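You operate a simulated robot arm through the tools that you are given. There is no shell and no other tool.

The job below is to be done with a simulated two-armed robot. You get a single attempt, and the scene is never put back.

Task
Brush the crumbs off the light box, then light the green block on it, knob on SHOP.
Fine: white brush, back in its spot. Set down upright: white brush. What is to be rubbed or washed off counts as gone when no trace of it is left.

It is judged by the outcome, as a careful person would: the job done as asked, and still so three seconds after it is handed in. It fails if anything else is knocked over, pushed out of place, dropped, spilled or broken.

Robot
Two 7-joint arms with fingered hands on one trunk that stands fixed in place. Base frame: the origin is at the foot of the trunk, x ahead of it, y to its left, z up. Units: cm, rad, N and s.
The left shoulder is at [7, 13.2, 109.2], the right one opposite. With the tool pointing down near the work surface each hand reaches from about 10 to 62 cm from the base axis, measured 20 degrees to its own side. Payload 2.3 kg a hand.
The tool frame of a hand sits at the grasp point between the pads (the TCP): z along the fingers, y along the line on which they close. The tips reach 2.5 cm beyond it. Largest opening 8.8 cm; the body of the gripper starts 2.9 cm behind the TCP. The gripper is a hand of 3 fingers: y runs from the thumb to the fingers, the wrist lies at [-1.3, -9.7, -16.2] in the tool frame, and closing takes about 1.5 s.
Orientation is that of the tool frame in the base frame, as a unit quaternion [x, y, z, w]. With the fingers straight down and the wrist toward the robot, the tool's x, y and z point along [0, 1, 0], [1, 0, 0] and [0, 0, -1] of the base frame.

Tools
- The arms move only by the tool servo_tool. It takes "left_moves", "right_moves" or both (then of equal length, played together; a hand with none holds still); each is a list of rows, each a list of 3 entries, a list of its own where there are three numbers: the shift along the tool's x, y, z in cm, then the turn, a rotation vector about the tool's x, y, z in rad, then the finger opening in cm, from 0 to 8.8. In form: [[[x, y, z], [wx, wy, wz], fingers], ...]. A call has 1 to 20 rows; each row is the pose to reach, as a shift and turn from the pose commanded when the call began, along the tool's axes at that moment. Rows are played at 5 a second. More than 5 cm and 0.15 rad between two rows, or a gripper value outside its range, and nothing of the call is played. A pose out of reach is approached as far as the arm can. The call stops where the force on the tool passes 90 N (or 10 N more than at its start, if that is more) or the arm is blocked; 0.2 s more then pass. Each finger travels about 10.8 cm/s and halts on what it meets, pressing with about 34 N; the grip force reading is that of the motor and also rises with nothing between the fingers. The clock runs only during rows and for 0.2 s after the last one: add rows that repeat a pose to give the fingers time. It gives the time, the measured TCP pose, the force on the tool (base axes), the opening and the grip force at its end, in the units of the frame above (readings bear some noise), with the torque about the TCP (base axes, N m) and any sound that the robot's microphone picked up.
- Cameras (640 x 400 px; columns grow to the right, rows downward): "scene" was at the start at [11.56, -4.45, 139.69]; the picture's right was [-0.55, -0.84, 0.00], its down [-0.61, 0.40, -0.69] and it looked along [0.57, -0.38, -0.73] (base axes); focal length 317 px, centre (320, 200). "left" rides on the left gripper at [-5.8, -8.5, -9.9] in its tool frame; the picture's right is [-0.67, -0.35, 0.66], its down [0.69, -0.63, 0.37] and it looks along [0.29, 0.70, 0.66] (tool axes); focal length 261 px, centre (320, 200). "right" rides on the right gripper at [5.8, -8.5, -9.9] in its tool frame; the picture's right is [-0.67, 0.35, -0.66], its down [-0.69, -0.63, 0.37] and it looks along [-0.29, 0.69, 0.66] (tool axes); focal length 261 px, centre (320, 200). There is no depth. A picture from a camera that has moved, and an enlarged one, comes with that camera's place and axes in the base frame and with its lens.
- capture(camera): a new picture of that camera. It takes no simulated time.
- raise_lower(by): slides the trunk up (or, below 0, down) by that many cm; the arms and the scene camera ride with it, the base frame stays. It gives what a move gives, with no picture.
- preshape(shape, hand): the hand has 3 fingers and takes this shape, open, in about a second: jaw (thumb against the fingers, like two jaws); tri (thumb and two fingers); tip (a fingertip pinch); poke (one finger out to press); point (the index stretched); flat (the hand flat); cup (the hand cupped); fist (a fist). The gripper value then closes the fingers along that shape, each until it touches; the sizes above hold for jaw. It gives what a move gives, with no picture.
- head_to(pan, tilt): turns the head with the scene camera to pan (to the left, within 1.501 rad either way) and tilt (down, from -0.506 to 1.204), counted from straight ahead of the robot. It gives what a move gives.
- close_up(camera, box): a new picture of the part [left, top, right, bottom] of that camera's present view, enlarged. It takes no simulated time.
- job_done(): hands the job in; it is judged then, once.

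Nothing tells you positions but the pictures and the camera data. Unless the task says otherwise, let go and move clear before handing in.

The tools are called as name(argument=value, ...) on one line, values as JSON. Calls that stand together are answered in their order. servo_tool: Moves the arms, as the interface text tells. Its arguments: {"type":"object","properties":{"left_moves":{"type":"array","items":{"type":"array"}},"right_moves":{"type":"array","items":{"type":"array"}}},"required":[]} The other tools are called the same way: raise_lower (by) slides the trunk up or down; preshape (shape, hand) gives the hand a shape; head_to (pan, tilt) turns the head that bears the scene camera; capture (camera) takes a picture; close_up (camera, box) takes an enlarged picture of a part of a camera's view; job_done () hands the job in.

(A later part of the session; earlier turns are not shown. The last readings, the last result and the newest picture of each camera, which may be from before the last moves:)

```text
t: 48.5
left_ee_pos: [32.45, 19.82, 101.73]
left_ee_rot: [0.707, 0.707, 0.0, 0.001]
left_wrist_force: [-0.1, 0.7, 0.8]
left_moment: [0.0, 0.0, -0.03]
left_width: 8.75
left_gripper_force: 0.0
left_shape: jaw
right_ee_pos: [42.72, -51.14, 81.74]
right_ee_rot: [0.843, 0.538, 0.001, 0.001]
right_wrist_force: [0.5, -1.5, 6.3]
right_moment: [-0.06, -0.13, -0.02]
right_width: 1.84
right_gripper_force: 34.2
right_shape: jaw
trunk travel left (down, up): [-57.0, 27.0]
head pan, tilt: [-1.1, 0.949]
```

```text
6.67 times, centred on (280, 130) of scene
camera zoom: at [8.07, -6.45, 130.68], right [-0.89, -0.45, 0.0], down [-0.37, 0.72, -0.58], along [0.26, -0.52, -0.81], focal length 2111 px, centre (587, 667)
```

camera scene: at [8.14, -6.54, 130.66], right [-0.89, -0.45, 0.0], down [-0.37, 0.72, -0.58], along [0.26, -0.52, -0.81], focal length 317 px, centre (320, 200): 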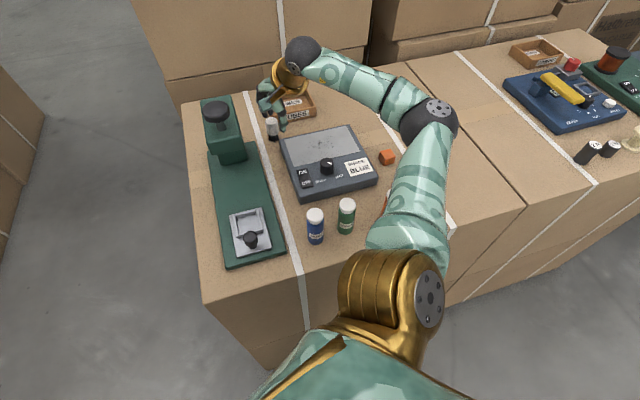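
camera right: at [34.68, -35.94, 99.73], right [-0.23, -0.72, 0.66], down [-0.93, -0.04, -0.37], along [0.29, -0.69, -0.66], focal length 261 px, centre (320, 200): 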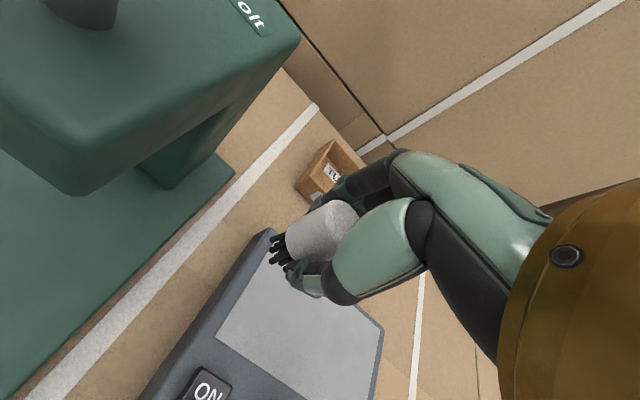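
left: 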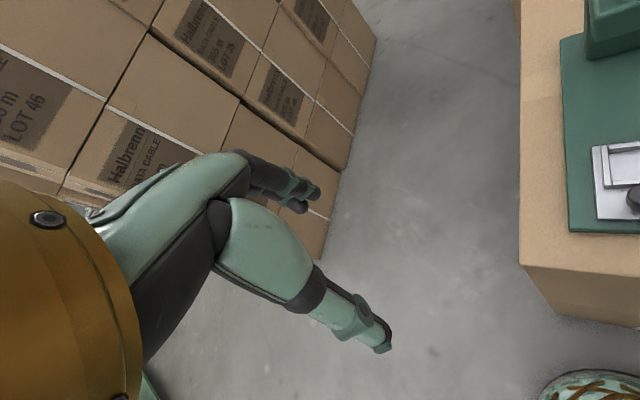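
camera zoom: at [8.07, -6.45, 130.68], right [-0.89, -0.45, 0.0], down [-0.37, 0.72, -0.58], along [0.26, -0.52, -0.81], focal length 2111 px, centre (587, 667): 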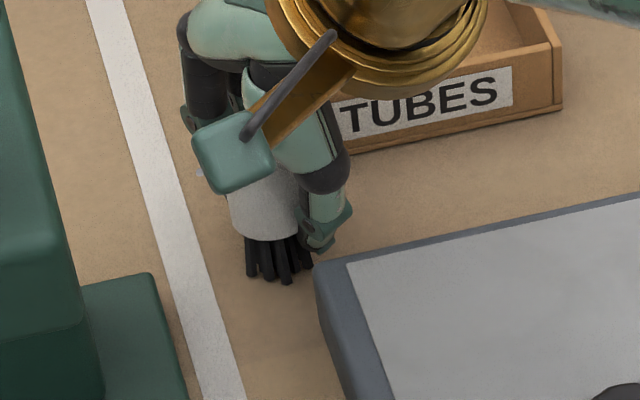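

The brush rests on the table (about 6 N). I'll ease off slightly and open the fingers just enough to release, keeping clear of the box corner.

servo_tool(right_moves=[[[0, 0, -0.12], [0, 0, 0], 1.5], [[0, 0, -0.12], [0, 0, 0], 2.0], [[0, 0, -0.12], [0, 0, 0], 2.4], [[0, 0, -0.12], [0, 0, 0], 2.8], [[0, 0, -0.12], [0, 0, 0], 3.2], [[0, 0, -0.12], [0, 0, 0], 3.4], [[0, 0, -0.12], [0, 0, 0], 3.4], [[0, 0, -0.12], [0, 0, 0], 3.4]])

close_up(camera="right", box=[220, 190, 380, 310])

close_up(camera="scene", box=[240, 100, 320, 160])

```text
t: 50.3
left_ee_pos: [32.45, 19.74, 101.72]
left_ee_rot: [0.707, 0.707, -0.001, 0.001]
left_wrist_force: [-0.2, 0.3, 0.3]
left_moment: [0.0, -0.02, -0.01]
left_width: 8.75
left_gripper_force: 0.1
left_shape: jaw
right_ee_pos: [42.9, -51.22, 81.78]
right_ee_rot: [0.843, 0.538, 0.0, 0.0]
right_wrist_force: [-0.5, -0.1, 0.9]
right_moment: [0.03, 0.05, 0.0]
right_width: 3.33
right_gripper_force: 0.0
right_shape: jaw
trunk travel left (down, up): [-57.0, 27.0]
head pan, tilt: [-1.1, 0.949]
```

```text
3.33 times, centred on (300, 250) of right
camera zoom: at [37.5, -42.29, 91.7], right [0.03, -0.75, 0.66], down [-0.86, -0.36, -0.37], along [0.51, -0.55, -0.66], focal length 869 px, centre (387, 33)
```

zoom: 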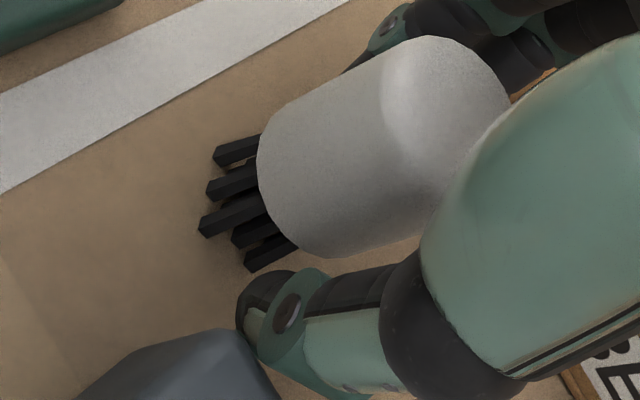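

```text
6.67 times, centred on (280, 130) of scene
camera zoom: at [8.17, -6.54, 130.66], right [-0.89, -0.45, 0.0], down [-0.37, 0.72, -0.58], along [0.26, -0.52, -0.81], focal length 2111 px, centre (587, 667)
```

zoom: 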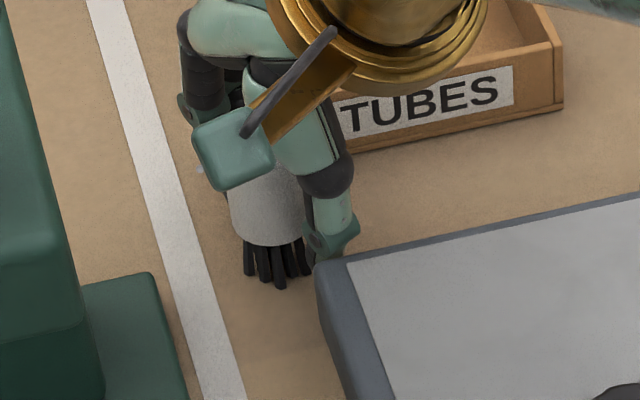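

The brush stands free and upright. I'll lift straight up slowly.

servo_tool(right_moves=[[[0, 0, -0.5], [0, 0, 0], 3.5], [[0, 0, -1.2], [0, 0, 0], 3.5], [[0, 0, -2], [0, 0, 0], 3.5], [[0, 0, -3], [0, 0, 0], 3.5], [[0, 0, -4.2], [0, 0, 0], 3.5], [[0, 0, -5.5], [0, 0, 0], 3.5], [[0, 0, -7], [0, 0, 0], 3.5], [[0, 0, -7], [0, 0, 0], 3.5]])

close_up(camera="right", box=[200, 160, 400, 360])

close_up(camera="scene", box=[190, 70, 350, 170])

```text
t: 52.1
left_ee_pos: [32.54, 19.76, 101.75]
left_ee_rot: [0.707, 0.707, 0.0, 0.001]
left_wrist_force: [-0.3, 0.5, -0.6]
left_moment: [0.01, 0.03, 0.02]
left_width: 8.73
left_gripper_force: 0.0
left_shape: jaw
right_ee_pos: [42.9, -51.22, 88.74]
right_ee_rot: [0.843, 0.537, 0.0, 0.0]
right_wrist_force: [-0.1, -0.7, -0.4]
right_moment: [0.0, -0.03, -0.01]
right_width: 3.45
right_gripper_force: 0.0
right_shape: jaw
trunk travel left (down, up): [-57.0, 27.0]
head pan, tilt: [-1.1, 0.949]
```

```text
2.00 times, centred on (300, 260) of right
camera zoom: at [37.47, -42.2, 98.78], right [0.03, -0.75, 0.66], down [-0.86, -0.36, -0.37], along [0.51, -0.55, -0.66], focal length 521 px, centre (360, 80)
```

zoom: 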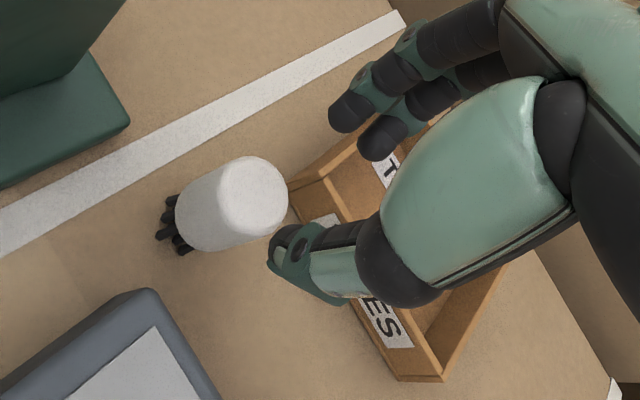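

```text
4.00 times, centred on (270, 120) of scene
camera zoom: at [8.17, -6.55, 130.66], right [-0.89, -0.45, 0.0], down [-0.37, 0.72, -0.58], along [0.26, -0.52, -0.81], focal length 1266 px, centre (520, 520)
```

zoom: 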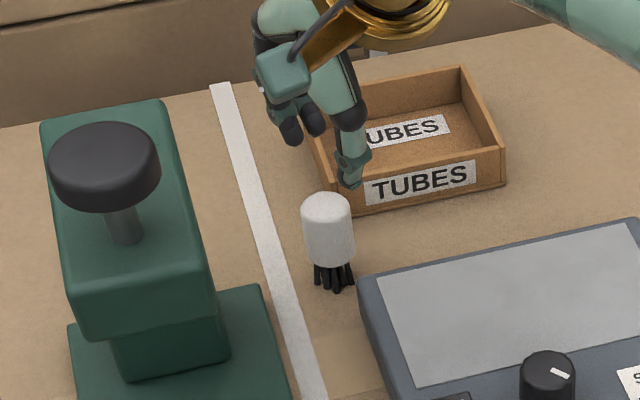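

The brush is back within about 0.4 cm of where it stood, and upright. Next is the green block: I'll rise, retreat from the press, and turn toward the block side.

servo_tool(right_moves=[[[0, 0, -2.5], [0, 0, 0], 4.4], [[0, 0, -5.3], [0, 0, 0], 4.4], [[0.6, -3.5, -5.3], [0, 0, 0], 4.4], [[1.2, -7, -5.3], [0, 0, 0.12], 4.4], [[1.9, -10.5, -5.3], [0, 0, 0.24], 4.4], [[2.5, -14, -5.3], [0, 0, 0.354], 4.4], [[2.9, -15.6, -5.3], [0, 0, 0.354], 4.4], [[2.9, -15.6, -5.3], [0, 0, 0.354], 4.4]])

capture(camera="scene")

```text
t: 53.9
left_ee_pos: [32.55, 19.63, 101.83]
left_ee_rot: [0.707, 0.707, -0.001, 0.001]
left_wrist_force: [-0.3, 0.9, -0.7]
left_moment: [0.04, -0.01, 0.02]
left_width: 8.76
left_gripper_force: 0.1
left_shape: jaw
right_ee_pos: [29.98, -41.93, 94.07]
right_ee_rot: [0.925, 0.38, -0.001, 0.0]
right_wrist_force: [-0.3, 0.3, -0.1]
right_moment: [0.0, 0.01, 0.03]
right_width: 4.36
right_gripper_force: 0.0
right_shape: jaw
trunk travel left (down, up): [-57.0, 27.0]
head pan, tilt: [-1.1, 0.949]
```

```text
taken
camera scene: at [8.17, -6.54, 130.66], right [-0.89, -0.45, 0.0], down [-0.37, 0.72, -0.58], along [0.26, -0.52, -0.81], focal length 317 px, centre (320, 200)
```

scene: 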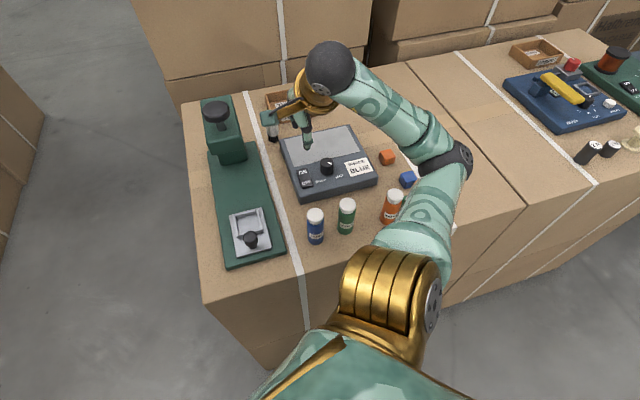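

The knob is close by, so I'll do the knob and switch first. I'll look at it from here.

capture(camera="right")

close_up(camera="scene", box=[280, 140, 390, 210])

```text
taken
camera right: at [27.9, -31.77, 104.15], right [-0.23, -0.72, 0.66], down [-0.93, -0.03, -0.37], along [0.29, -0.69, -0.66], focal length 261 px, centre (320, 200)
```

right: 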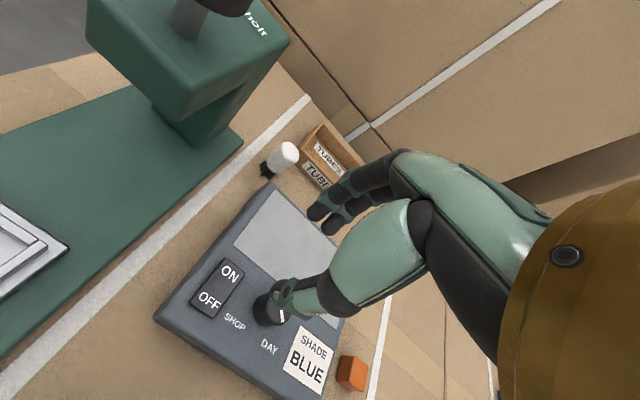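

```text
5.71 times, centred on (335, 175) of scene
camera zoom: at [8.17, -6.54, 130.66], right [-0.89, -0.45, 0.0], down [-0.37, 0.72, -0.58], along [0.26, -0.52, -0.81], focal length 1809 px, centre (234, 343)
```

zoom: 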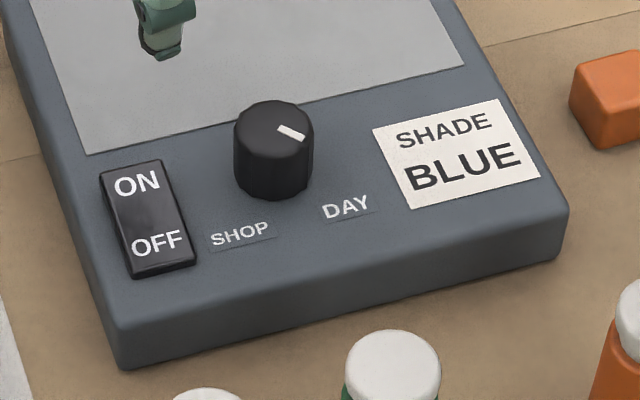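

The mark points at DAY; SHOP is about 78° clockwise from it as seen from above. The knob is about at (26.7, -46.1), 2.7 cm wide and 2.5 cm tall. I'll move above it with a yaw that leaves room to turn.

servo_tool(right_moves=[[[-1.0, 0.1, 0.5], [0, 0, -0.14], 4.6], [[-2.1, 0.2, 1.5], [0, 0, -0.28], 4.6], [[-3.2, 0.35, 2.5], [0, 0, -0.42], 4.6], [[-4.2, 0.5, 3.5], [0, 0, -0.56], 4.6], [[-5.19, 0.57, 4.5], [0, 0, -0.7], 4.6], [[-5.19, 0.57, 4.5], [0, 0, -0.7], 4.6]])

capture(camera="right")

close_up(camera="scene", box=[260, 120, 400, 220])

```text
t: 55.3
left_ee_pos: [32.45, 19.61, 101.73]
left_ee_rot: [0.707, 0.708, 0.001, 0.0]
left_wrist_force: [0.2, 0.9, 0.6]
left_moment: [0.03, -0.03, -0.01]
left_width: 8.76
left_gripper_force: 0.1
left_shape: jaw
right_ee_pos: [30.43, -41.12, 88.66]
right_ee_rot: [0.741, 0.672, -0.004, 0.003]
right_wrist_force: [0.5, 0.1, 0.2]
right_moment: [0.0, 0.0, 0.0]
right_width: 4.57
right_gripper_force: 0.1
right_shape: jaw
right hand out of reach, approached as far as the arm can: row 5, 6
trunk travel left (down, up): [-57.0, 27.0]
head pan, tilt: [-1.1, 0.949]
```

```text
taken
camera right: at [22.46, -34.35, 98.69], right [0.28, -0.69, 0.66], down [-0.69, -0.63, -0.36], along [0.66, -0.36, -0.66], focal length 261 px, centre (320, 200)
```

right: 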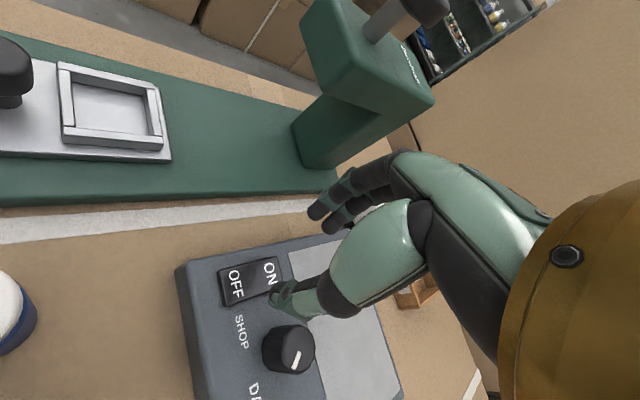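

```text
4.00 times, centred on (330, 170) of scene
camera zoom: at [8.15, -6.59, 130.66], right [-0.89, -0.45, 0.0], down [-0.37, 0.72, -0.58], along [0.26, -0.52, -0.81], focal length 1266 px, centre (280, 320)
```

zoom: 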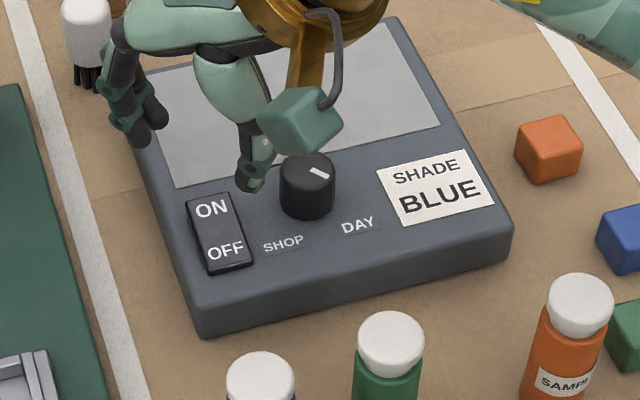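

With that yaw the knob is beyond the arm's joint range. I'll go over the knob at -45° yaw instead and find out how far the hand can turn there.

servo_tool(right_moves=[[[-0.3, -0.2, 0], [0, 0, 0.14], 4.6], [[-1.3, -0.8, 0], [0, 0, 0.28], 4.6], [[-2.6, -1.5, 0], [0, 0, 0.42], 4.6], [[-4.0, -2.4, 0], [0, 0, 0.56], 4.6], [[-5.33, -3.23, 0], [0, 0, 0.7], 4.6], [[-5.33, -3.23, 0], [0, 0, 0.7], 4.6]])

capture(camera="right")

```text
t: 56.7
left_ee_pos: [32.63, 19.79, 101.69]
left_ee_rot: [0.707, 0.707, 0.0, 0.001]
left_wrist_force: [0.5, 0.5, -0.2]
left_moment: [0.0, 0.0, 0.0]
left_width: 8.79
left_gripper_force: 0.0
left_shape: jaw
right_ee_pos: [26.68, -46.21, 88.71]
right_ee_rot: [0.925, 0.38, 0.0, 0.0]
right_wrist_force: [-0.3, 0.0, -0.2]
right_moment: [0.02, 0.02, 0.03]
right_width: 4.6
right_gripper_force: 0.0
right_shape: jaw
trunk travel left (down, up): [-57.0, 27.0]
head pan, tilt: [-1.1, 0.949]
```

```text
taken
camera right: at [24.75, -35.94, 98.73], right [-0.23, -0.72, 0.66], down [-0.93, -0.03, -0.37], along [0.28, -0.69, -0.66], focal length 261 px, centre (320, 200)
```

right: 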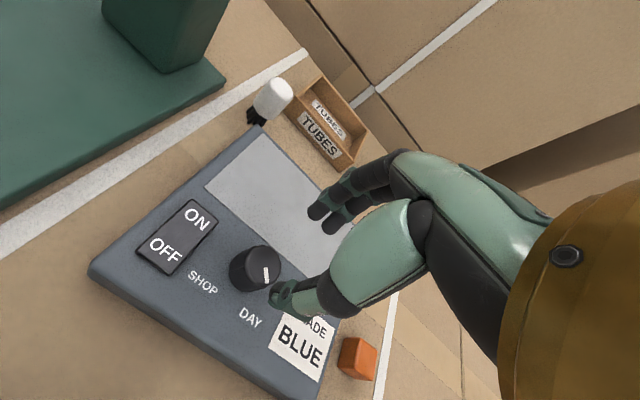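

close_up(camera="right", box=[180, 200, 340, 320])

close_up(camera="scene", box=[280, 130, 400, 210])

```text
3.33 times, centred on (260, 260) of right
camera zoom: at [24.75, -35.94, 98.73], right [-0.23, -0.72, 0.66], down [-0.93, -0.03, -0.37], along [0.28, -0.69, -0.66], focal length 869 px, centre (520, 0)
```

zoom: 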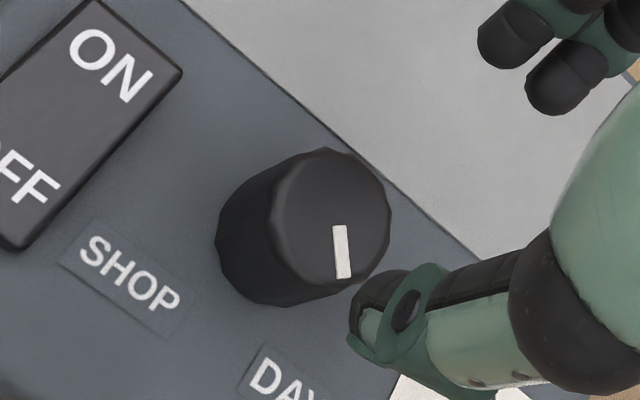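

```text
5.00 times, centred on (340, 170) of scene
camera zoom: at [8.16, -6.53, 130.66], right [-0.89, -0.45, 0.0], down [-0.37, 0.72, -0.58], along [0.26, -0.52, -0.81], focal length 1583 px, centre (220, 350)
```

zoom: 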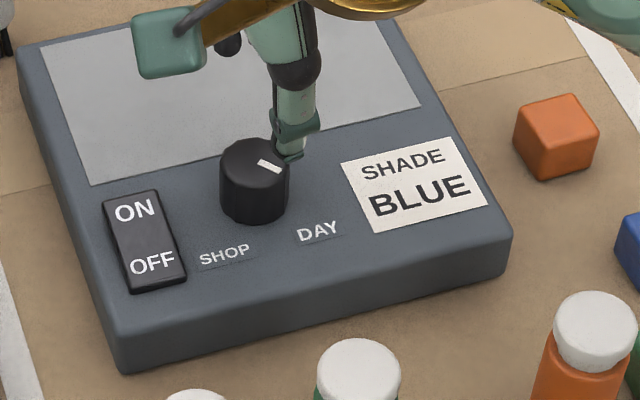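

Fine alignment: the knob axis is at (26.5, -45.8). Now I'll test the yaw range in place, still above the knob.

servo_tool(right_moves=[[[0.15, -0.4, 0], [0, 0, 0.14], 4.6], [[0.15, -0.4, 0], [0, 0, 0.28], 4.6], [[0.15, -0.4, 0], [0, 0, 0.42], 4.6], [[0.15, -0.4, 0], [0, 0, 0.56], 4.6], [[0.15, -0.4, 0], [0, 0, 0.7], 4.6], [[0.15, -0.4, 0], [0, 0, 0.84], 4.6], [[0.15, -0.4, 0], [0, 0, 0.98], 4.6], [[0.15, -0.4, 0], [0, 0, 0.98], 4.6]])

capture(camera="scene")

capture(camera="right")

```text
t: 58.5
left_ee_pos: [32.5, 19.56, 101.88]
left_ee_rot: [0.706, 0.708, 0.0, -0.001]
left_wrist_force: [0.1, 0.1, -1.1]
left_moment: [0.0, -0.03, 0.02]
left_width: 8.76
left_gripper_force: 0.0
left_shape: jaw
right_ee_pos: [26.53, -45.68, 88.76]
right_ee_rot: [0.995, -0.1, 0.0, 0.0]
right_wrist_force: [0.8, -0.1, -0.2]
right_moment: [0.02, -0.01, 0.01]
right_width: 4.59
right_gripper_force: 0.1
right_shape: jaw
trunk travel left (down, up): [-57.0, 27.0]
head pan, tilt: [-1.1, 0.949]
```

```text
taken
camera scene: at [8.16, -6.57, 130.66], right [-0.89, -0.45, 0.0], down [-0.37, 0.72, -0.58], along [0.26, -0.52, -0.81], focal length 317 px, centre (320, 200)
```

scene: 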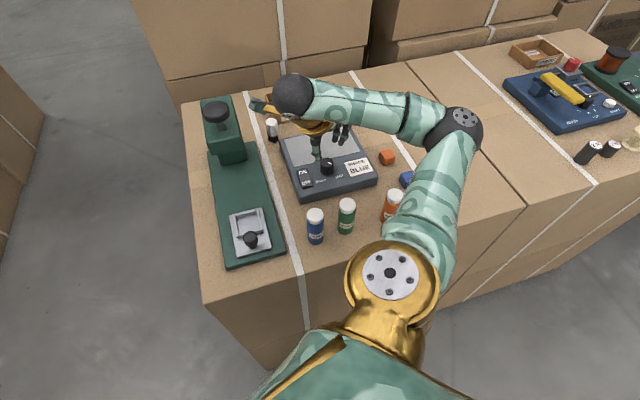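

```text
taken
camera right: at [33.89, -38.54, 98.7], right [-0.73, -0.21, 0.66], down [-0.55, 0.75, -0.37], along [-0.42, -0.62, -0.66], focal length 261 px, centre (320, 200)
```

right: 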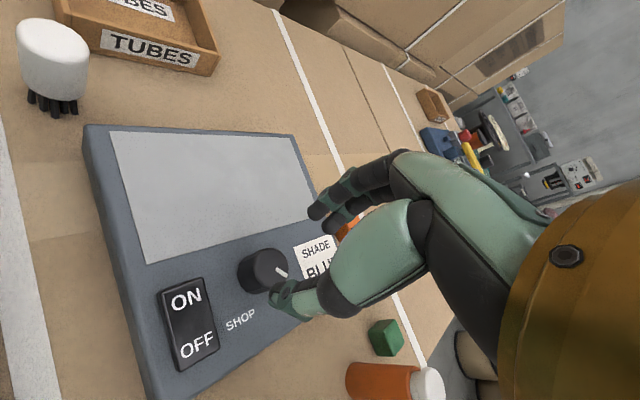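

Turning to -101° works. I'll test a bit further, to about -122°, so one grip can cover the whole turn from -45°.

servo_tool(right_moves=[[[0, 0, 0], [0, 0, 0.12], 4.6], [[0, 0, 0], [0, 0, 0.24], 4.6], [[0, 0, 0], [0, 0, 0.36], 4.6], [[0, 0, 0], [0, 0, 0.36], 4.6]])

capture(camera="right")

close_up(camera="scene", box=[190, 80, 400, 220])

```text
t: 59.5
left_ee_pos: [32.57, 19.79, 101.79]
left_ee_rot: [0.707, 0.707, -0.001, 0.0]
left_wrist_force: [-0.1, 0.4, 0.9]
left_moment: [0.0, 0.0, -0.01]
left_width: 8.75
left_gripper_force: 0.1
left_shape: jaw
right_ee_pos: [24.49, -46.93, 87.26]
right_ee_rot: [0.961, -0.277, 0.001, -0.001]
right_wrist_force: [0.5, -0.3, -0.1]
right_moment: [0.02, -0.02, 0.05]
right_width: 4.58
right_gripper_force: 0.0
right_shape: jaw
right hand out of reach, approached as far as the arm can: row 2, 3, 4
trunk travel left (down, up): [-57.0, 27.0]
head pan, tilt: [-1.1, 0.949]
```

```text
taken
camera right: at [33.84, -42.6, 97.33], right [-0.75, 0.06, 0.65], down [-0.25, 0.9, -0.37], along [-0.61, -0.44, -0.66], focal length 261 px, centre (320, 200)
```

right: 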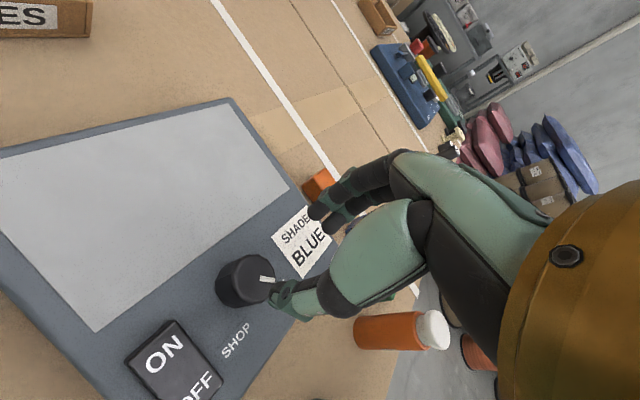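

```text
2.86 times, centred on (295, 150) of scene
camera zoom: at [8.18, -6.53, 130.66], right [-0.89, -0.45, 0.0], down [-0.37, 0.72, -0.58], along [0.26, -0.52, -0.81], focal length 905 px, centre (391, 343)
```

zoom: 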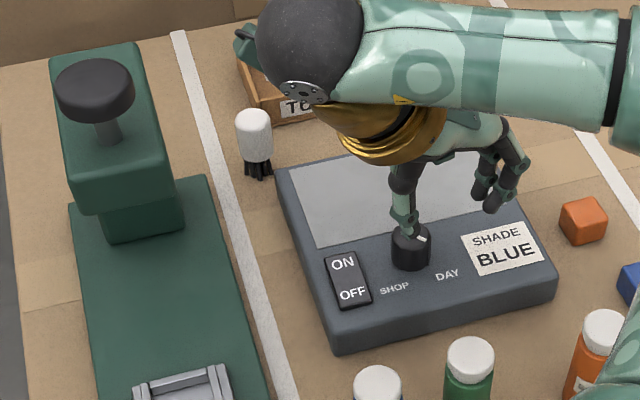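

The limit is near -110°. I'll start from about -30° and end near -103°, regrasping if needed. Returning above the knob with that starting yaw.

servo_tool(right_moves=[[[0.4, -0.7, -0.8], [0, 0, -0.14], 4.6], [[0.8, -1.4, -1.5], [0, 0, -0.28], 4.6], [[1.1, -2.03, -1.5], [0, 0, -0.42], 4.6], [[1.1, -2.03, -1.5], [0, 0, -0.56], 4.6], [[1.1, -2.03, -1.5], [0, 0, -0.7], 4.6], [[1.1, -2.03, -1.5], [0, 0, -0.84], 4.6], [[1.1, -2.03, -1.5], [0, 0, -0.98], 4.6], [[1.1, -2.03, -1.5], [0, 0, -1.12], 4.6], [[1.1, -2.03, -1.5], [0, 0, -1.26], 4.6], [[1.1, -2.03, -1.5], [0, 0, -1.4], 4.6], [[1.1, -2.03, -1.5], [0, 0, -1.52], 4.6], [[1.1, -2.03, -1.5], [0, 0, -1.6], 4.6], [[1.1, -2.03, -1.5], [0, 0, -1.6], 4.6]])

close_up(camera="right", box=[180, 200, 340, 320])

close_up(camera="scene", box=[260, 120, 400, 220])

```text
t: 62.3
left_ee_pos: [32.51, 19.58, 101.76]
left_ee_rot: [0.707, 0.707, 0.0, 0.001]
left_wrist_force: [-0.3, 0.6, 0.0]
left_moment: [-0.01, 0.04, 0.01]
left_width: 8.76
left_gripper_force: 0.0
left_shape: jaw
right_ee_pos: [26.53, -45.61, 88.91]
right_ee_rot: [0.867, 0.498, 0.0, -0.001]
right_wrist_force: [0.6, -0.2, 0.1]
right_moment: [0.02, 0.0, -0.02]
right_width: 4.62
right_gripper_force: 0.0
right_shape: jaw
trunk travel left (down, up): [-57.0, 27.0]
head pan, tilt: [-1.1, 0.949]
```

```text
3.33 times, centred on (260, 260) of right
camera zoom: at [22.01, -36.34, 98.95], right [-0.04, -0.75, 0.66], down [-0.89, -0.27, -0.37], along [0.46, -0.6, -0.66], focal length 869 px, centre (520, 0)
```

zoom: 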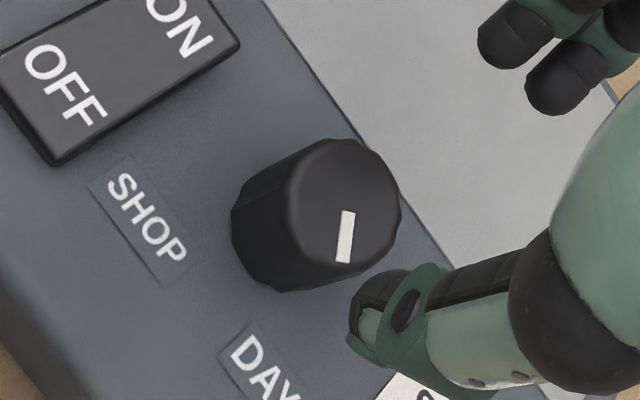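

```text
4.00 times, centred on (330, 170) of scene
camera zoom: at [8.16, -6.53, 130.66], right [-0.89, -0.45, 0.0], down [-0.37, 0.72, -0.58], along [0.26, -0.52, -0.81], focal length 1266 px, centre (280, 320)
```

zoom: 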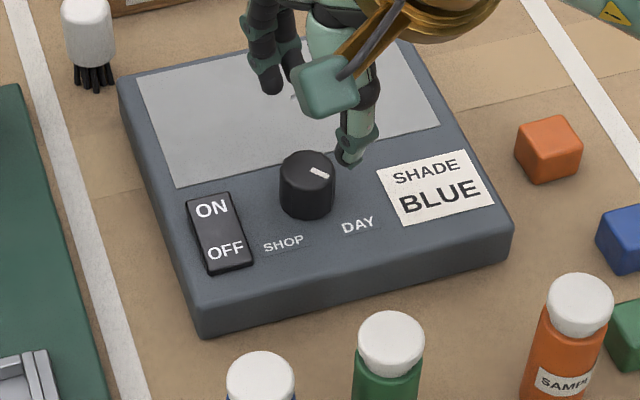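

Well centred over the knob. Descending around it with fingers open.

servo_tool(right_moves=[[[0, 0.1, 1.2], [0, 0, 0], 4.6], [[0, 0.1, 2.4], [0, 0, 0], 4.6], [[0, 0.1, 3.6], [0, 0, 0], 4.6], [[0, 0.1, 4.5], [0, 0, 0], 4.6], [[0, 0.1, 5.1], [0, 0, 0], 4.6], [[0, 0.1, 5.5], [0, 0, 0], 4.6], [[0, 0.1, 5.5], [0, 0, 0], 4.6]])

close_up(camera="right", box=[200, 180, 400, 330])

close_up(camera="scene", box=[280, 130, 400, 210])

```text
t: 63.9
left_ee_pos: [32.41, 19.92, 101.84]
left_ee_rot: [0.707, 0.707, -0.001, 0.002]
left_wrist_force: [-0.1, 0.4, 0.5]
left_moment: [-0.02, 0.02, 0.02]
left_width: 8.74
left_gripper_force: 0.0
left_shape: jaw
right_ee_pos: [26.53, -45.7, 83.61]
right_ee_rot: [0.868, 0.497, 0.0, 0.002]
right_wrist_force: [0.2, -1.7, 12.6]
right_moment: [0.0, 0.07, -0.03]
right_width: 4.58
right_gripper_force: 0.1
right_shape: jaw
trunk travel left (down, up): [-57.0, 27.0]
head pan, tilt: [-1.1, 0.949]
```

```text
2.67 times, centred on (300, 255) of right
camera zoom: at [21.97, -36.23, 93.62], right [-0.04, -0.75, 0.66], down [-0.89, -0.27, -0.37], along [0.46, -0.6, -0.66], focal length 695 px, centre (373, 53)
```

zoom: 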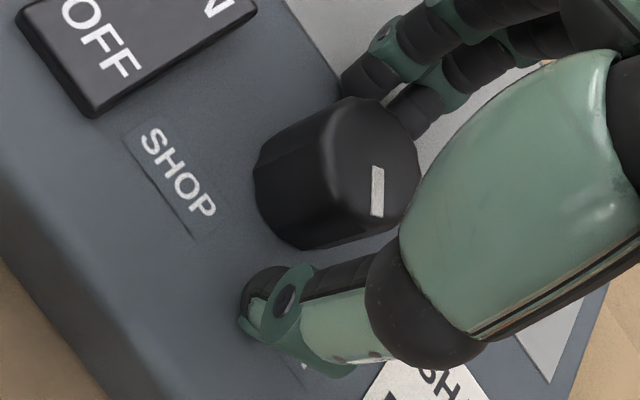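

```text
5.00 times, centred on (340, 170) of scene
camera zoom: at [8.02, -6.31, 130.7], right [-0.89, -0.45, 0.0], down [-0.37, 0.72, -0.58], along [0.27, -0.52, -0.81], focal length 1583 px, centre (220, 350)
```

zoom: 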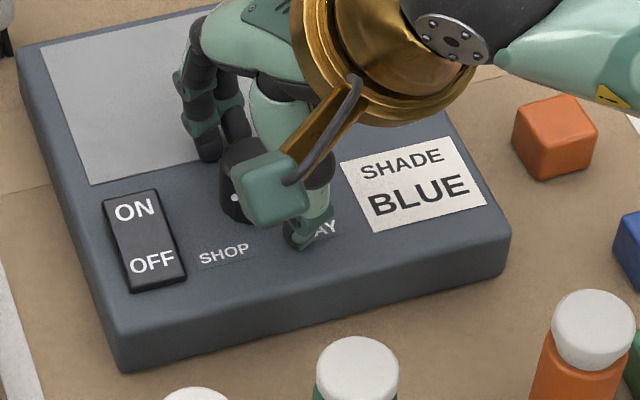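

The fingertips touch the box face lightly (12 N). I'll back off 0.4 cm and close on the knob.

servo_tool(right_moves=[[[0, 0, -0.25], [0, 0, 0], 4.6], [[0, 0, -0.4], [0, 0, 0], 4.6], [[0, 0, -0.4], [0, 0, 0], 4.0], [[0, 0, -0.4], [0, 0, 0], 3.4], [[0, 0, -0.4], [0, 0, 0], 2.8], [[0, 0, -0.4], [0, 0, 0], 2.2], [[0, 0, -0.4], [0, 0, 0], 1.6], [[0, 0, -0.4], [0, 0, 0], 1.6], [[0, 0, -0.4], [0, 0, 0], 1.6], [[0, 0, -0.4], [0, 0, 0], 1.6]])

close_up(camera="right", box=[200, 180, 400, 330])

close_up(camera="scene", box=[280, 130, 400, 210])

```text
t: 66.1
left_ee_pos: [32.44, 19.68, 101.86]
left_ee_rot: [0.707, 0.707, 0.001, 0.001]
left_wrist_force: [0.2, 0.0, -0.4]
left_moment: [0.0, 0.01, -0.01]
left_width: 8.77
left_gripper_force: 0.0
left_shape: jaw
right_ee_pos: [26.45, -45.89, 83.74]
right_ee_rot: [0.868, 0.497, 0.0, 0.0]
right_wrist_force: [-4.5, -0.6, -1.2]
right_moment: [-0.07, 0.04, -0.07]
right_width: 1.82
right_gripper_force: 34.5
right_shape: jaw
trunk travel left (down, up): [-57.0, 27.0]
head pan, tilt: [-1.1, 0.949]
```

```text
2.67 times, centred on (300, 255) of right
camera zoom: at [21.95, -36.44, 93.85], right [-0.04, -0.75, 0.66], down [-0.89, -0.27, -0.37], along [0.45, -0.6, -0.66], focal length 695 px, centre (373, 53)
```

zoom: 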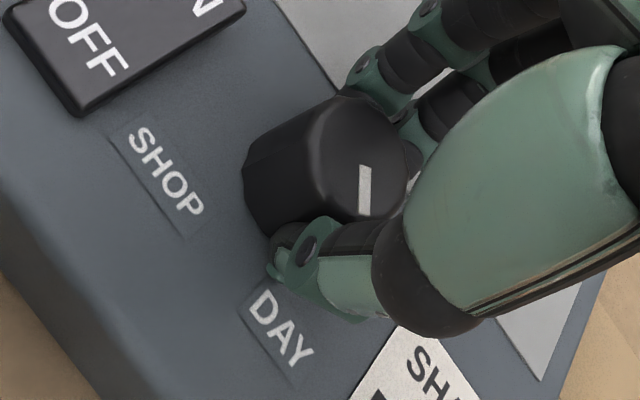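

```text
5.00 times, centred on (340, 170) of scene
camera zoom: at [8.02, -6.63, 130.66], right [-0.89, -0.45, 0.0], down [-0.37, 0.73, -0.58], along [0.26, -0.52, -0.81], focal length 1583 px, centre (220, 350)
```

zoom: 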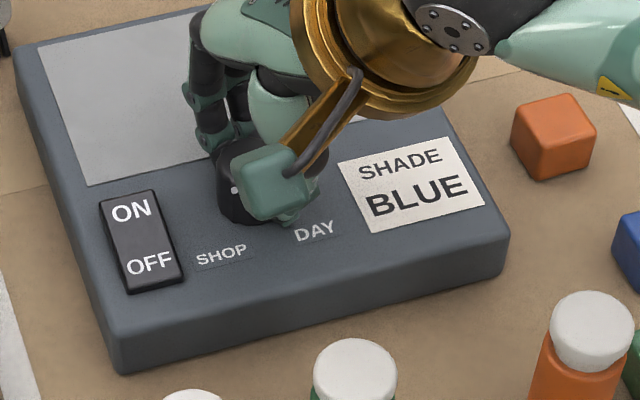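

Knob gripped and the box unmoved. I'll turn clockwise in stages, first 0.5 rad.

servo_tool(right_moves=[[[0, 0, 0], [0, 0, 0.08], 1.6], [[0, 0, 0], [0, 0, 0.17], 1.6], [[0, 0, 0], [0, 0, 0.26], 1.6], [[0, 0, 0], [0, 0, 0.34], 1.6], [[0, 0, 0], [0, 0, 0.42], 1.6], [[0, 0, 0], [0, 0, 0.5], 1.6], [[0, 0, 0], [0, 0, 0.5], 1.6]])

close_up(camera="right", box=[200, 180, 400, 330])

close_up(camera="scene", box=[280, 130, 400, 210])

```text
t: 67.7
left_ee_pos: [32.53, 19.74, 101.74]
left_ee_rot: [0.706, 0.708, 0.0, 0.002]
left_wrist_force: [0.3, -0.1, 0.3]
left_moment: [0.02, -0.01, -0.04]
left_width: 8.73
left_gripper_force: 0.0
left_shape: jaw
right_ee_pos: [26.66, -45.81, 83.8]
right_ee_rot: [0.964, 0.266, 0.0, 0.001]
right_wrist_force: [-5.2, 5.5, -7.7]
right_moment: [0.04, 0.01, 0.02]
right_width: 1.65
right_gripper_force: 34.4
right_shape: jaw
trunk travel left (down, up): [-57.0, 27.0]
head pan, tilt: [-1.1, 0.949]
```

```text
2.67 times, centred on (300, 255) of right
camera zoom: at [27.08, -35.38, 93.87], right [-0.4, -0.64, 0.66], down [-0.91, 0.19, -0.37], along [0.11, -0.74, -0.66], focal length 695 px, centre (373, 53)
```

zoom: 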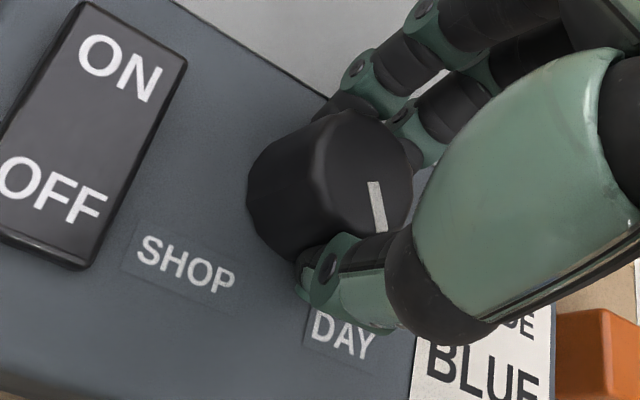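

```text
5.00 times, centred on (340, 170) of scene
camera zoom: at [8.09, -6.52, 130.66], right [-0.89, -0.45, 0.0], down [-0.37, 0.72, -0.58], along [0.26, -0.52, -0.81], focal length 1583 px, centre (220, 350)
```

zoom: 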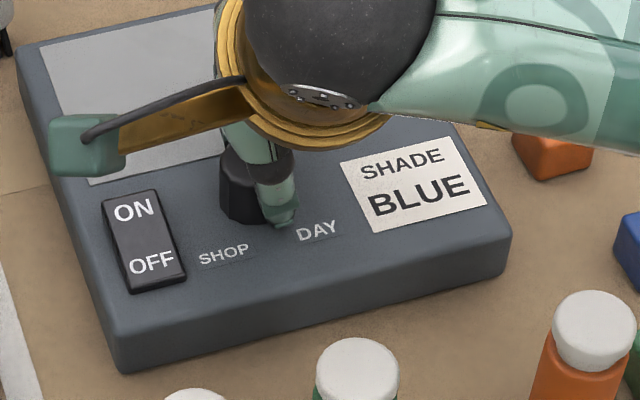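

The knob turned only about 13° while the hand turned 29°, so the grip is partly slipping. I'll relieve the side load and continue a bit to see if it follows.

servo_tool(right_moves=[[[0, -0.1, 0.1], [0, 0, 0], 1.0], [[0, -0.1, 0.15], [0, 0, 0.08], 1.0], [[0, -0.1, 0.15], [0, 0, 0.16], 1.0], [[0, -0.1, 0.15], [0, 0, 0.24], 1.0], [[0, -0.1, 0.15], [0, 0, 0.32], 1.0], [[0, -0.1, 0.15], [0, 0, 0.4], 1.0], [[0, -0.1, 0.15], [0, 0, 0.4], 1.0]])

close_up(camera="right", box=[200, 180, 400, 330])

close_up(camera="scene", box=[280, 130, 400, 210])

```text
t: 69.3
left_ee_pos: [32.41, 19.75, 101.81]
left_ee_rot: [0.707, 0.707, 0.0, 0.001]
left_wrist_force: [-0.3, 0.1, -1.0]
left_moment: [0.01, -0.03, -0.04]
left_width: 8.75
left_gripper_force: 0.1
left_shape: jaw
right_ee_pos: [26.44, -45.68, 83.75]
right_ee_rot: [0.998, 0.07, 0.001, 0.001]
right_wrist_force: [0.7, -5.7, 8.0]
right_moment: [-0.24, -0.04, -0.03]
right_width: 1.41
right_gripper_force: 33.9
right_shape: jaw
trunk travel left (down, up): [-57.0, 27.0]
head pan, tilt: [-1.1, 0.949]
```

```text
2.67 times, centred on (300, 255) of right
camera zoom: at [30.96, -36.36, 93.8], right [-0.62, -0.44, 0.66], down [-0.77, 0.53, -0.37], along [-0.19, -0.73, -0.66], focal length 695 px, centre (373, 53)
```

zoom: 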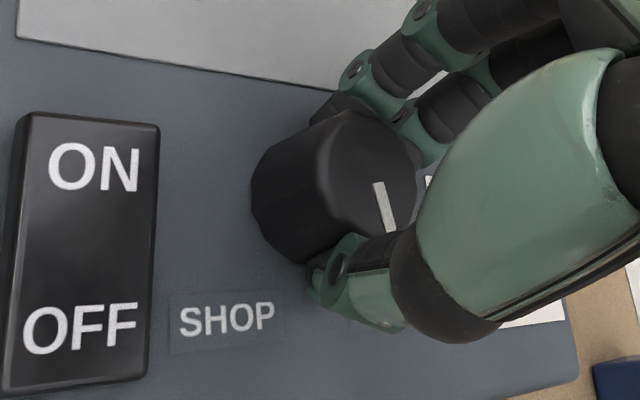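

```text
5.00 times, centred on (340, 170) of scene
camera zoom: at [8.08, -6.57, 130.67], right [-0.89, -0.45, 0.0], down [-0.37, 0.72, -0.58], along [0.26, -0.52, -0.81], focal length 1583 px, centre (220, 350)
```

zoom: 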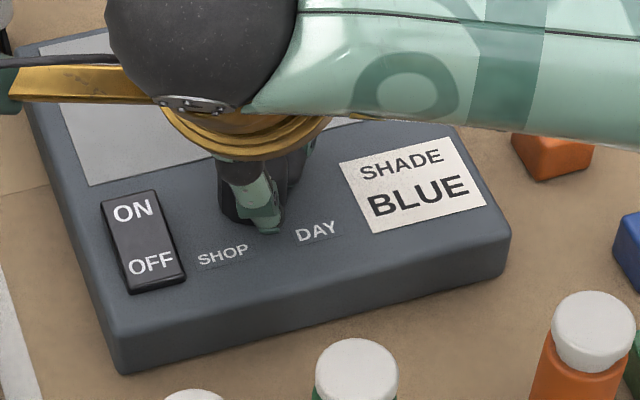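

Now it follows: the mark is near -81° (SHOP is about -125°). I'll continue to the arm's limit, then regrasp.

servo_tool(right_moves=[[[0, 0.05, -0.12], [0, 0, 0.07], 1.0], [[0, 0.05, -0.12], [0, 0, 0.14], 1.0], [[0, 0.05, -0.12], [0, 0, 0.21], 1.0], [[0, 0.05, -0.12], [0, 0, 0.28], 1.0], [[0, 0.05, -0.12], [0, 0, 0.35], 1.0], [[0, 0.05, -0.12], [0, 0, 0.35], 1.0]])

close_up(camera="right", box=[200, 180, 400, 330])

close_up(camera="scene", box=[240, 110, 400, 210])

```text
t: 70.7
left_ee_pos: [32.52, 19.72, 101.84]
left_ee_rot: [0.707, 0.708, 0.001, 0.001]
left_wrist_force: [1.0, 1.0, -0.8]
left_moment: [0.02, 0.0, -0.01]
left_width: 8.78
left_gripper_force: 0.0
left_shape: jaw
right_ee_pos: [26.56, -45.68, 83.82]
right_ee_rot: [0.994, -0.105, 0.0, 0.001]
right_wrist_force: [-3.1, 2.5, -4.8]
right_moment: [-0.13, -0.04, 0.02]
right_width: 1.35
right_gripper_force: 33.8
right_shape: jaw
trunk travel left (down, up): [-57.0, 27.0]
head pan, tilt: [-1.1, 0.949]
```

```text
2.67 times, centred on (300, 255) of right
camera zoom: at [33.88, -38.57, 93.83], right [-0.73, -0.2, 0.66], down [-0.54, 0.76, -0.36], along [-0.42, -0.62, -0.66], focal length 695 px, centre (373, 53)
```

zoom: 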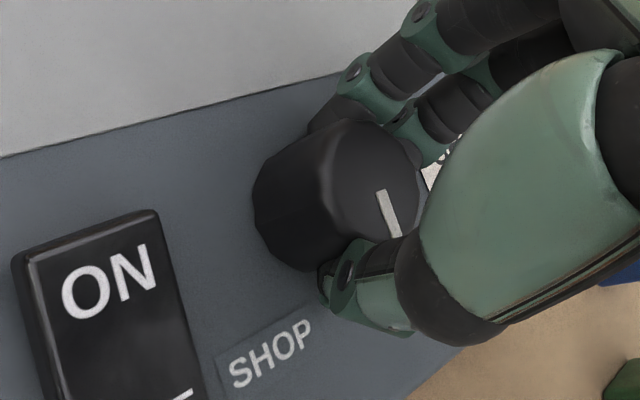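

```text
4.00 times, centred on (320, 160) of scene
camera zoom: at [8.12, -6.54, 130.65], right [-0.89, -0.45, 0.0], down [-0.37, 0.72, -0.58], along [0.26, -0.52, -0.81], focal length 1266 px, centre (320, 360)
```

zoom: 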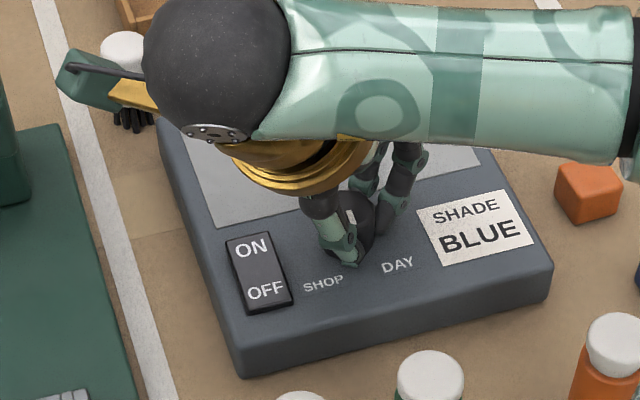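

The knob is now near -98°. I'll release, rise, unwind the hand, and regrasp for the remaining ~28°.

servo_tool(right_moves=[[[0, 0, 0], [0, 0, 0], 2.4], [[0, 0, 0], [0, 0, 0], 3.4], [[0, 0, 0], [0, 0, 0], 4.4], [[0, 0, -0.3], [0, 0, 0], 4.6], [[0, 0, -0.3], [0, 0, 0], 4.6], [[0, 0, -1.5], [0, 0, 0], 4.6], [[0, 0, -3], [0, 0, 0], 4.6], [[0, 0, -4.8], [0, 0, 0], 4.6], [[0, 0, -4.8], [0, 0, 0], 4.6]])

close_up(camera="right", box=[180, 200, 340, 320])

close_up(camera="scene", box=[240, 110, 400, 210])

```text
t: 72.7
left_ee_pos: [32.52, 19.8, 101.74]
left_ee_rot: [0.708, 0.707, 0.0, 0.0]
left_wrist_force: [0.3, 0.0, -0.3]
left_moment: [-0.02, 0.03, -0.03]
left_width: 8.76
left_gripper_force: 0.1
left_shape: jaw
right_ee_pos: [26.62, -45.8, 88.52]
right_ee_rot: [0.994, -0.105, 0.0, 0.0]
right_wrist_force: [0.1, -1.2, -0.2]
right_moment: [-0.01, 0.01, 0.01]
right_width: 4.56
right_gripper_force: 0.1
right_shape: jaw
trunk travel left (down, up): [-57.0, 27.0]
head pan, tilt: [-1.1, 0.949]
```

```text
3.33 times, centred on (260, 260) of right
camera zoom: at [33.87, -38.56, 98.62], right [-0.73, -0.2, 0.66], down [-0.54, 0.76, -0.37], along [-0.42, -0.62, -0.66], focal length 869 px, centre (520, 0)
```

zoom: 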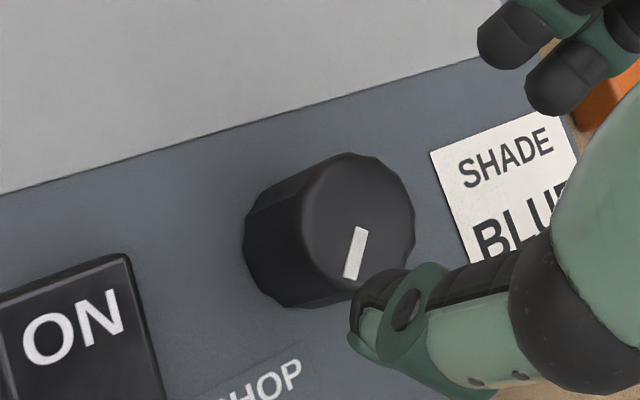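

```text
4.00 times, centred on (320, 160) of scene
camera zoom: at [8.18, -6.56, 130.66], right [-0.89, -0.45, 0.0], down [-0.37, 0.72, -0.58], along [0.26, -0.52, -0.81], focal length 1266 px, centre (320, 360)
```

zoom: 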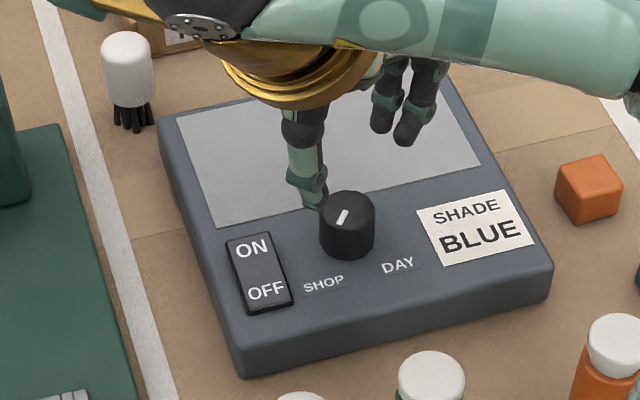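

On release, the knob snapped to point at the SHOP label, like a detent. I'll rise, unwind the hand, and check the knob and switch closely.

servo_tool(right_moves=[[[0, 0, -1.5], [0, 0, -0.1], 4.6], [[0, 0, -3], [0, 0, -0.22], 4.6], [[0, 0, -5], [0, 0, -0.35], 4.6], [[0, 0, -6], [0, 0, -0.48], 4.6], [[0, 0, -6], [0, 0, -0.62], 4.6], [[0, 0, -6], [0, 0, -0.76], 4.6], [[0, 0, -6], [0, 0, -0.9], 4.6], [[0, 0, -6], [0, 0, -0.99], 4.6], [[0, 0, -6], [0, 0, -0.99], 4.6]])

close_up(camera="scene", box=[285, 150, 365, 205])

capture(camera="right")

```text
t: 74.7
left_ee_pos: [32.56, 19.65, 101.78]
left_ee_rot: [0.706, 0.708, 0.0, 0.001]
left_wrist_force: [0.6, 0.6, -0.6]
left_moment: [0.0, 0.01, -0.04]
left_width: 8.74
left_gripper_force: 0.0
left_shape: jaw
right_ee_pos: [26.56, -45.83, 94.59]
right_ee_rot: [0.925, 0.381, 0.0, 0.0]
right_wrist_force: [1.4, -0.7, -0.2]
right_moment: [0.01, 0.0, -0.02]
right_width: 4.58
right_gripper_force: 0.0
right_shape: jaw
trunk travel left (down, up): [-57.0, 27.0]
head pan, tilt: [-1.1, 0.949]
```

```text
7.27 times, centred on (325, 178) of scene
camera zoom: at [8.16, -6.53, 130.66], right [-0.89, -0.45, 0.0], down [-0.37, 0.72, -0.58], along [0.26, -0.52, -0.81], focal length 2303 px, centre (284, 364)
```

zoom: 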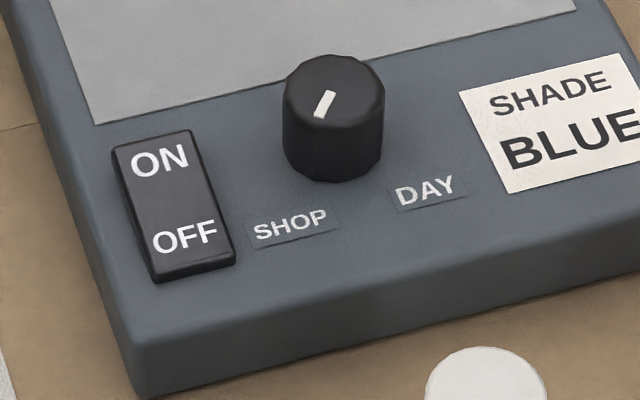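

```text
taken
camera right: at [24.63, -35.53, 104.55], right [-0.23, -0.72, 0.66], down [-0.93, -0.04, -0.37], along [0.29, -0.69, -0.66], focal length 261 px, centre (320, 200)
```

right: 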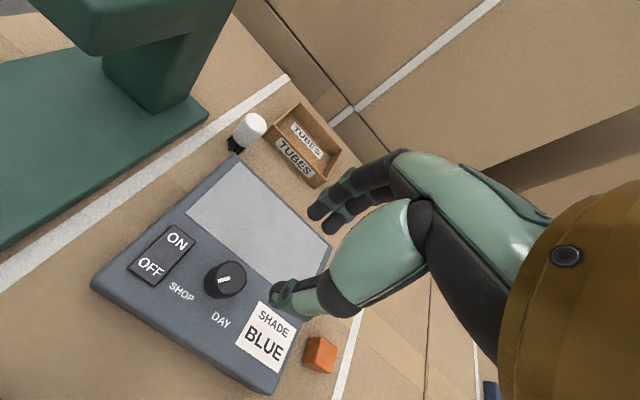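

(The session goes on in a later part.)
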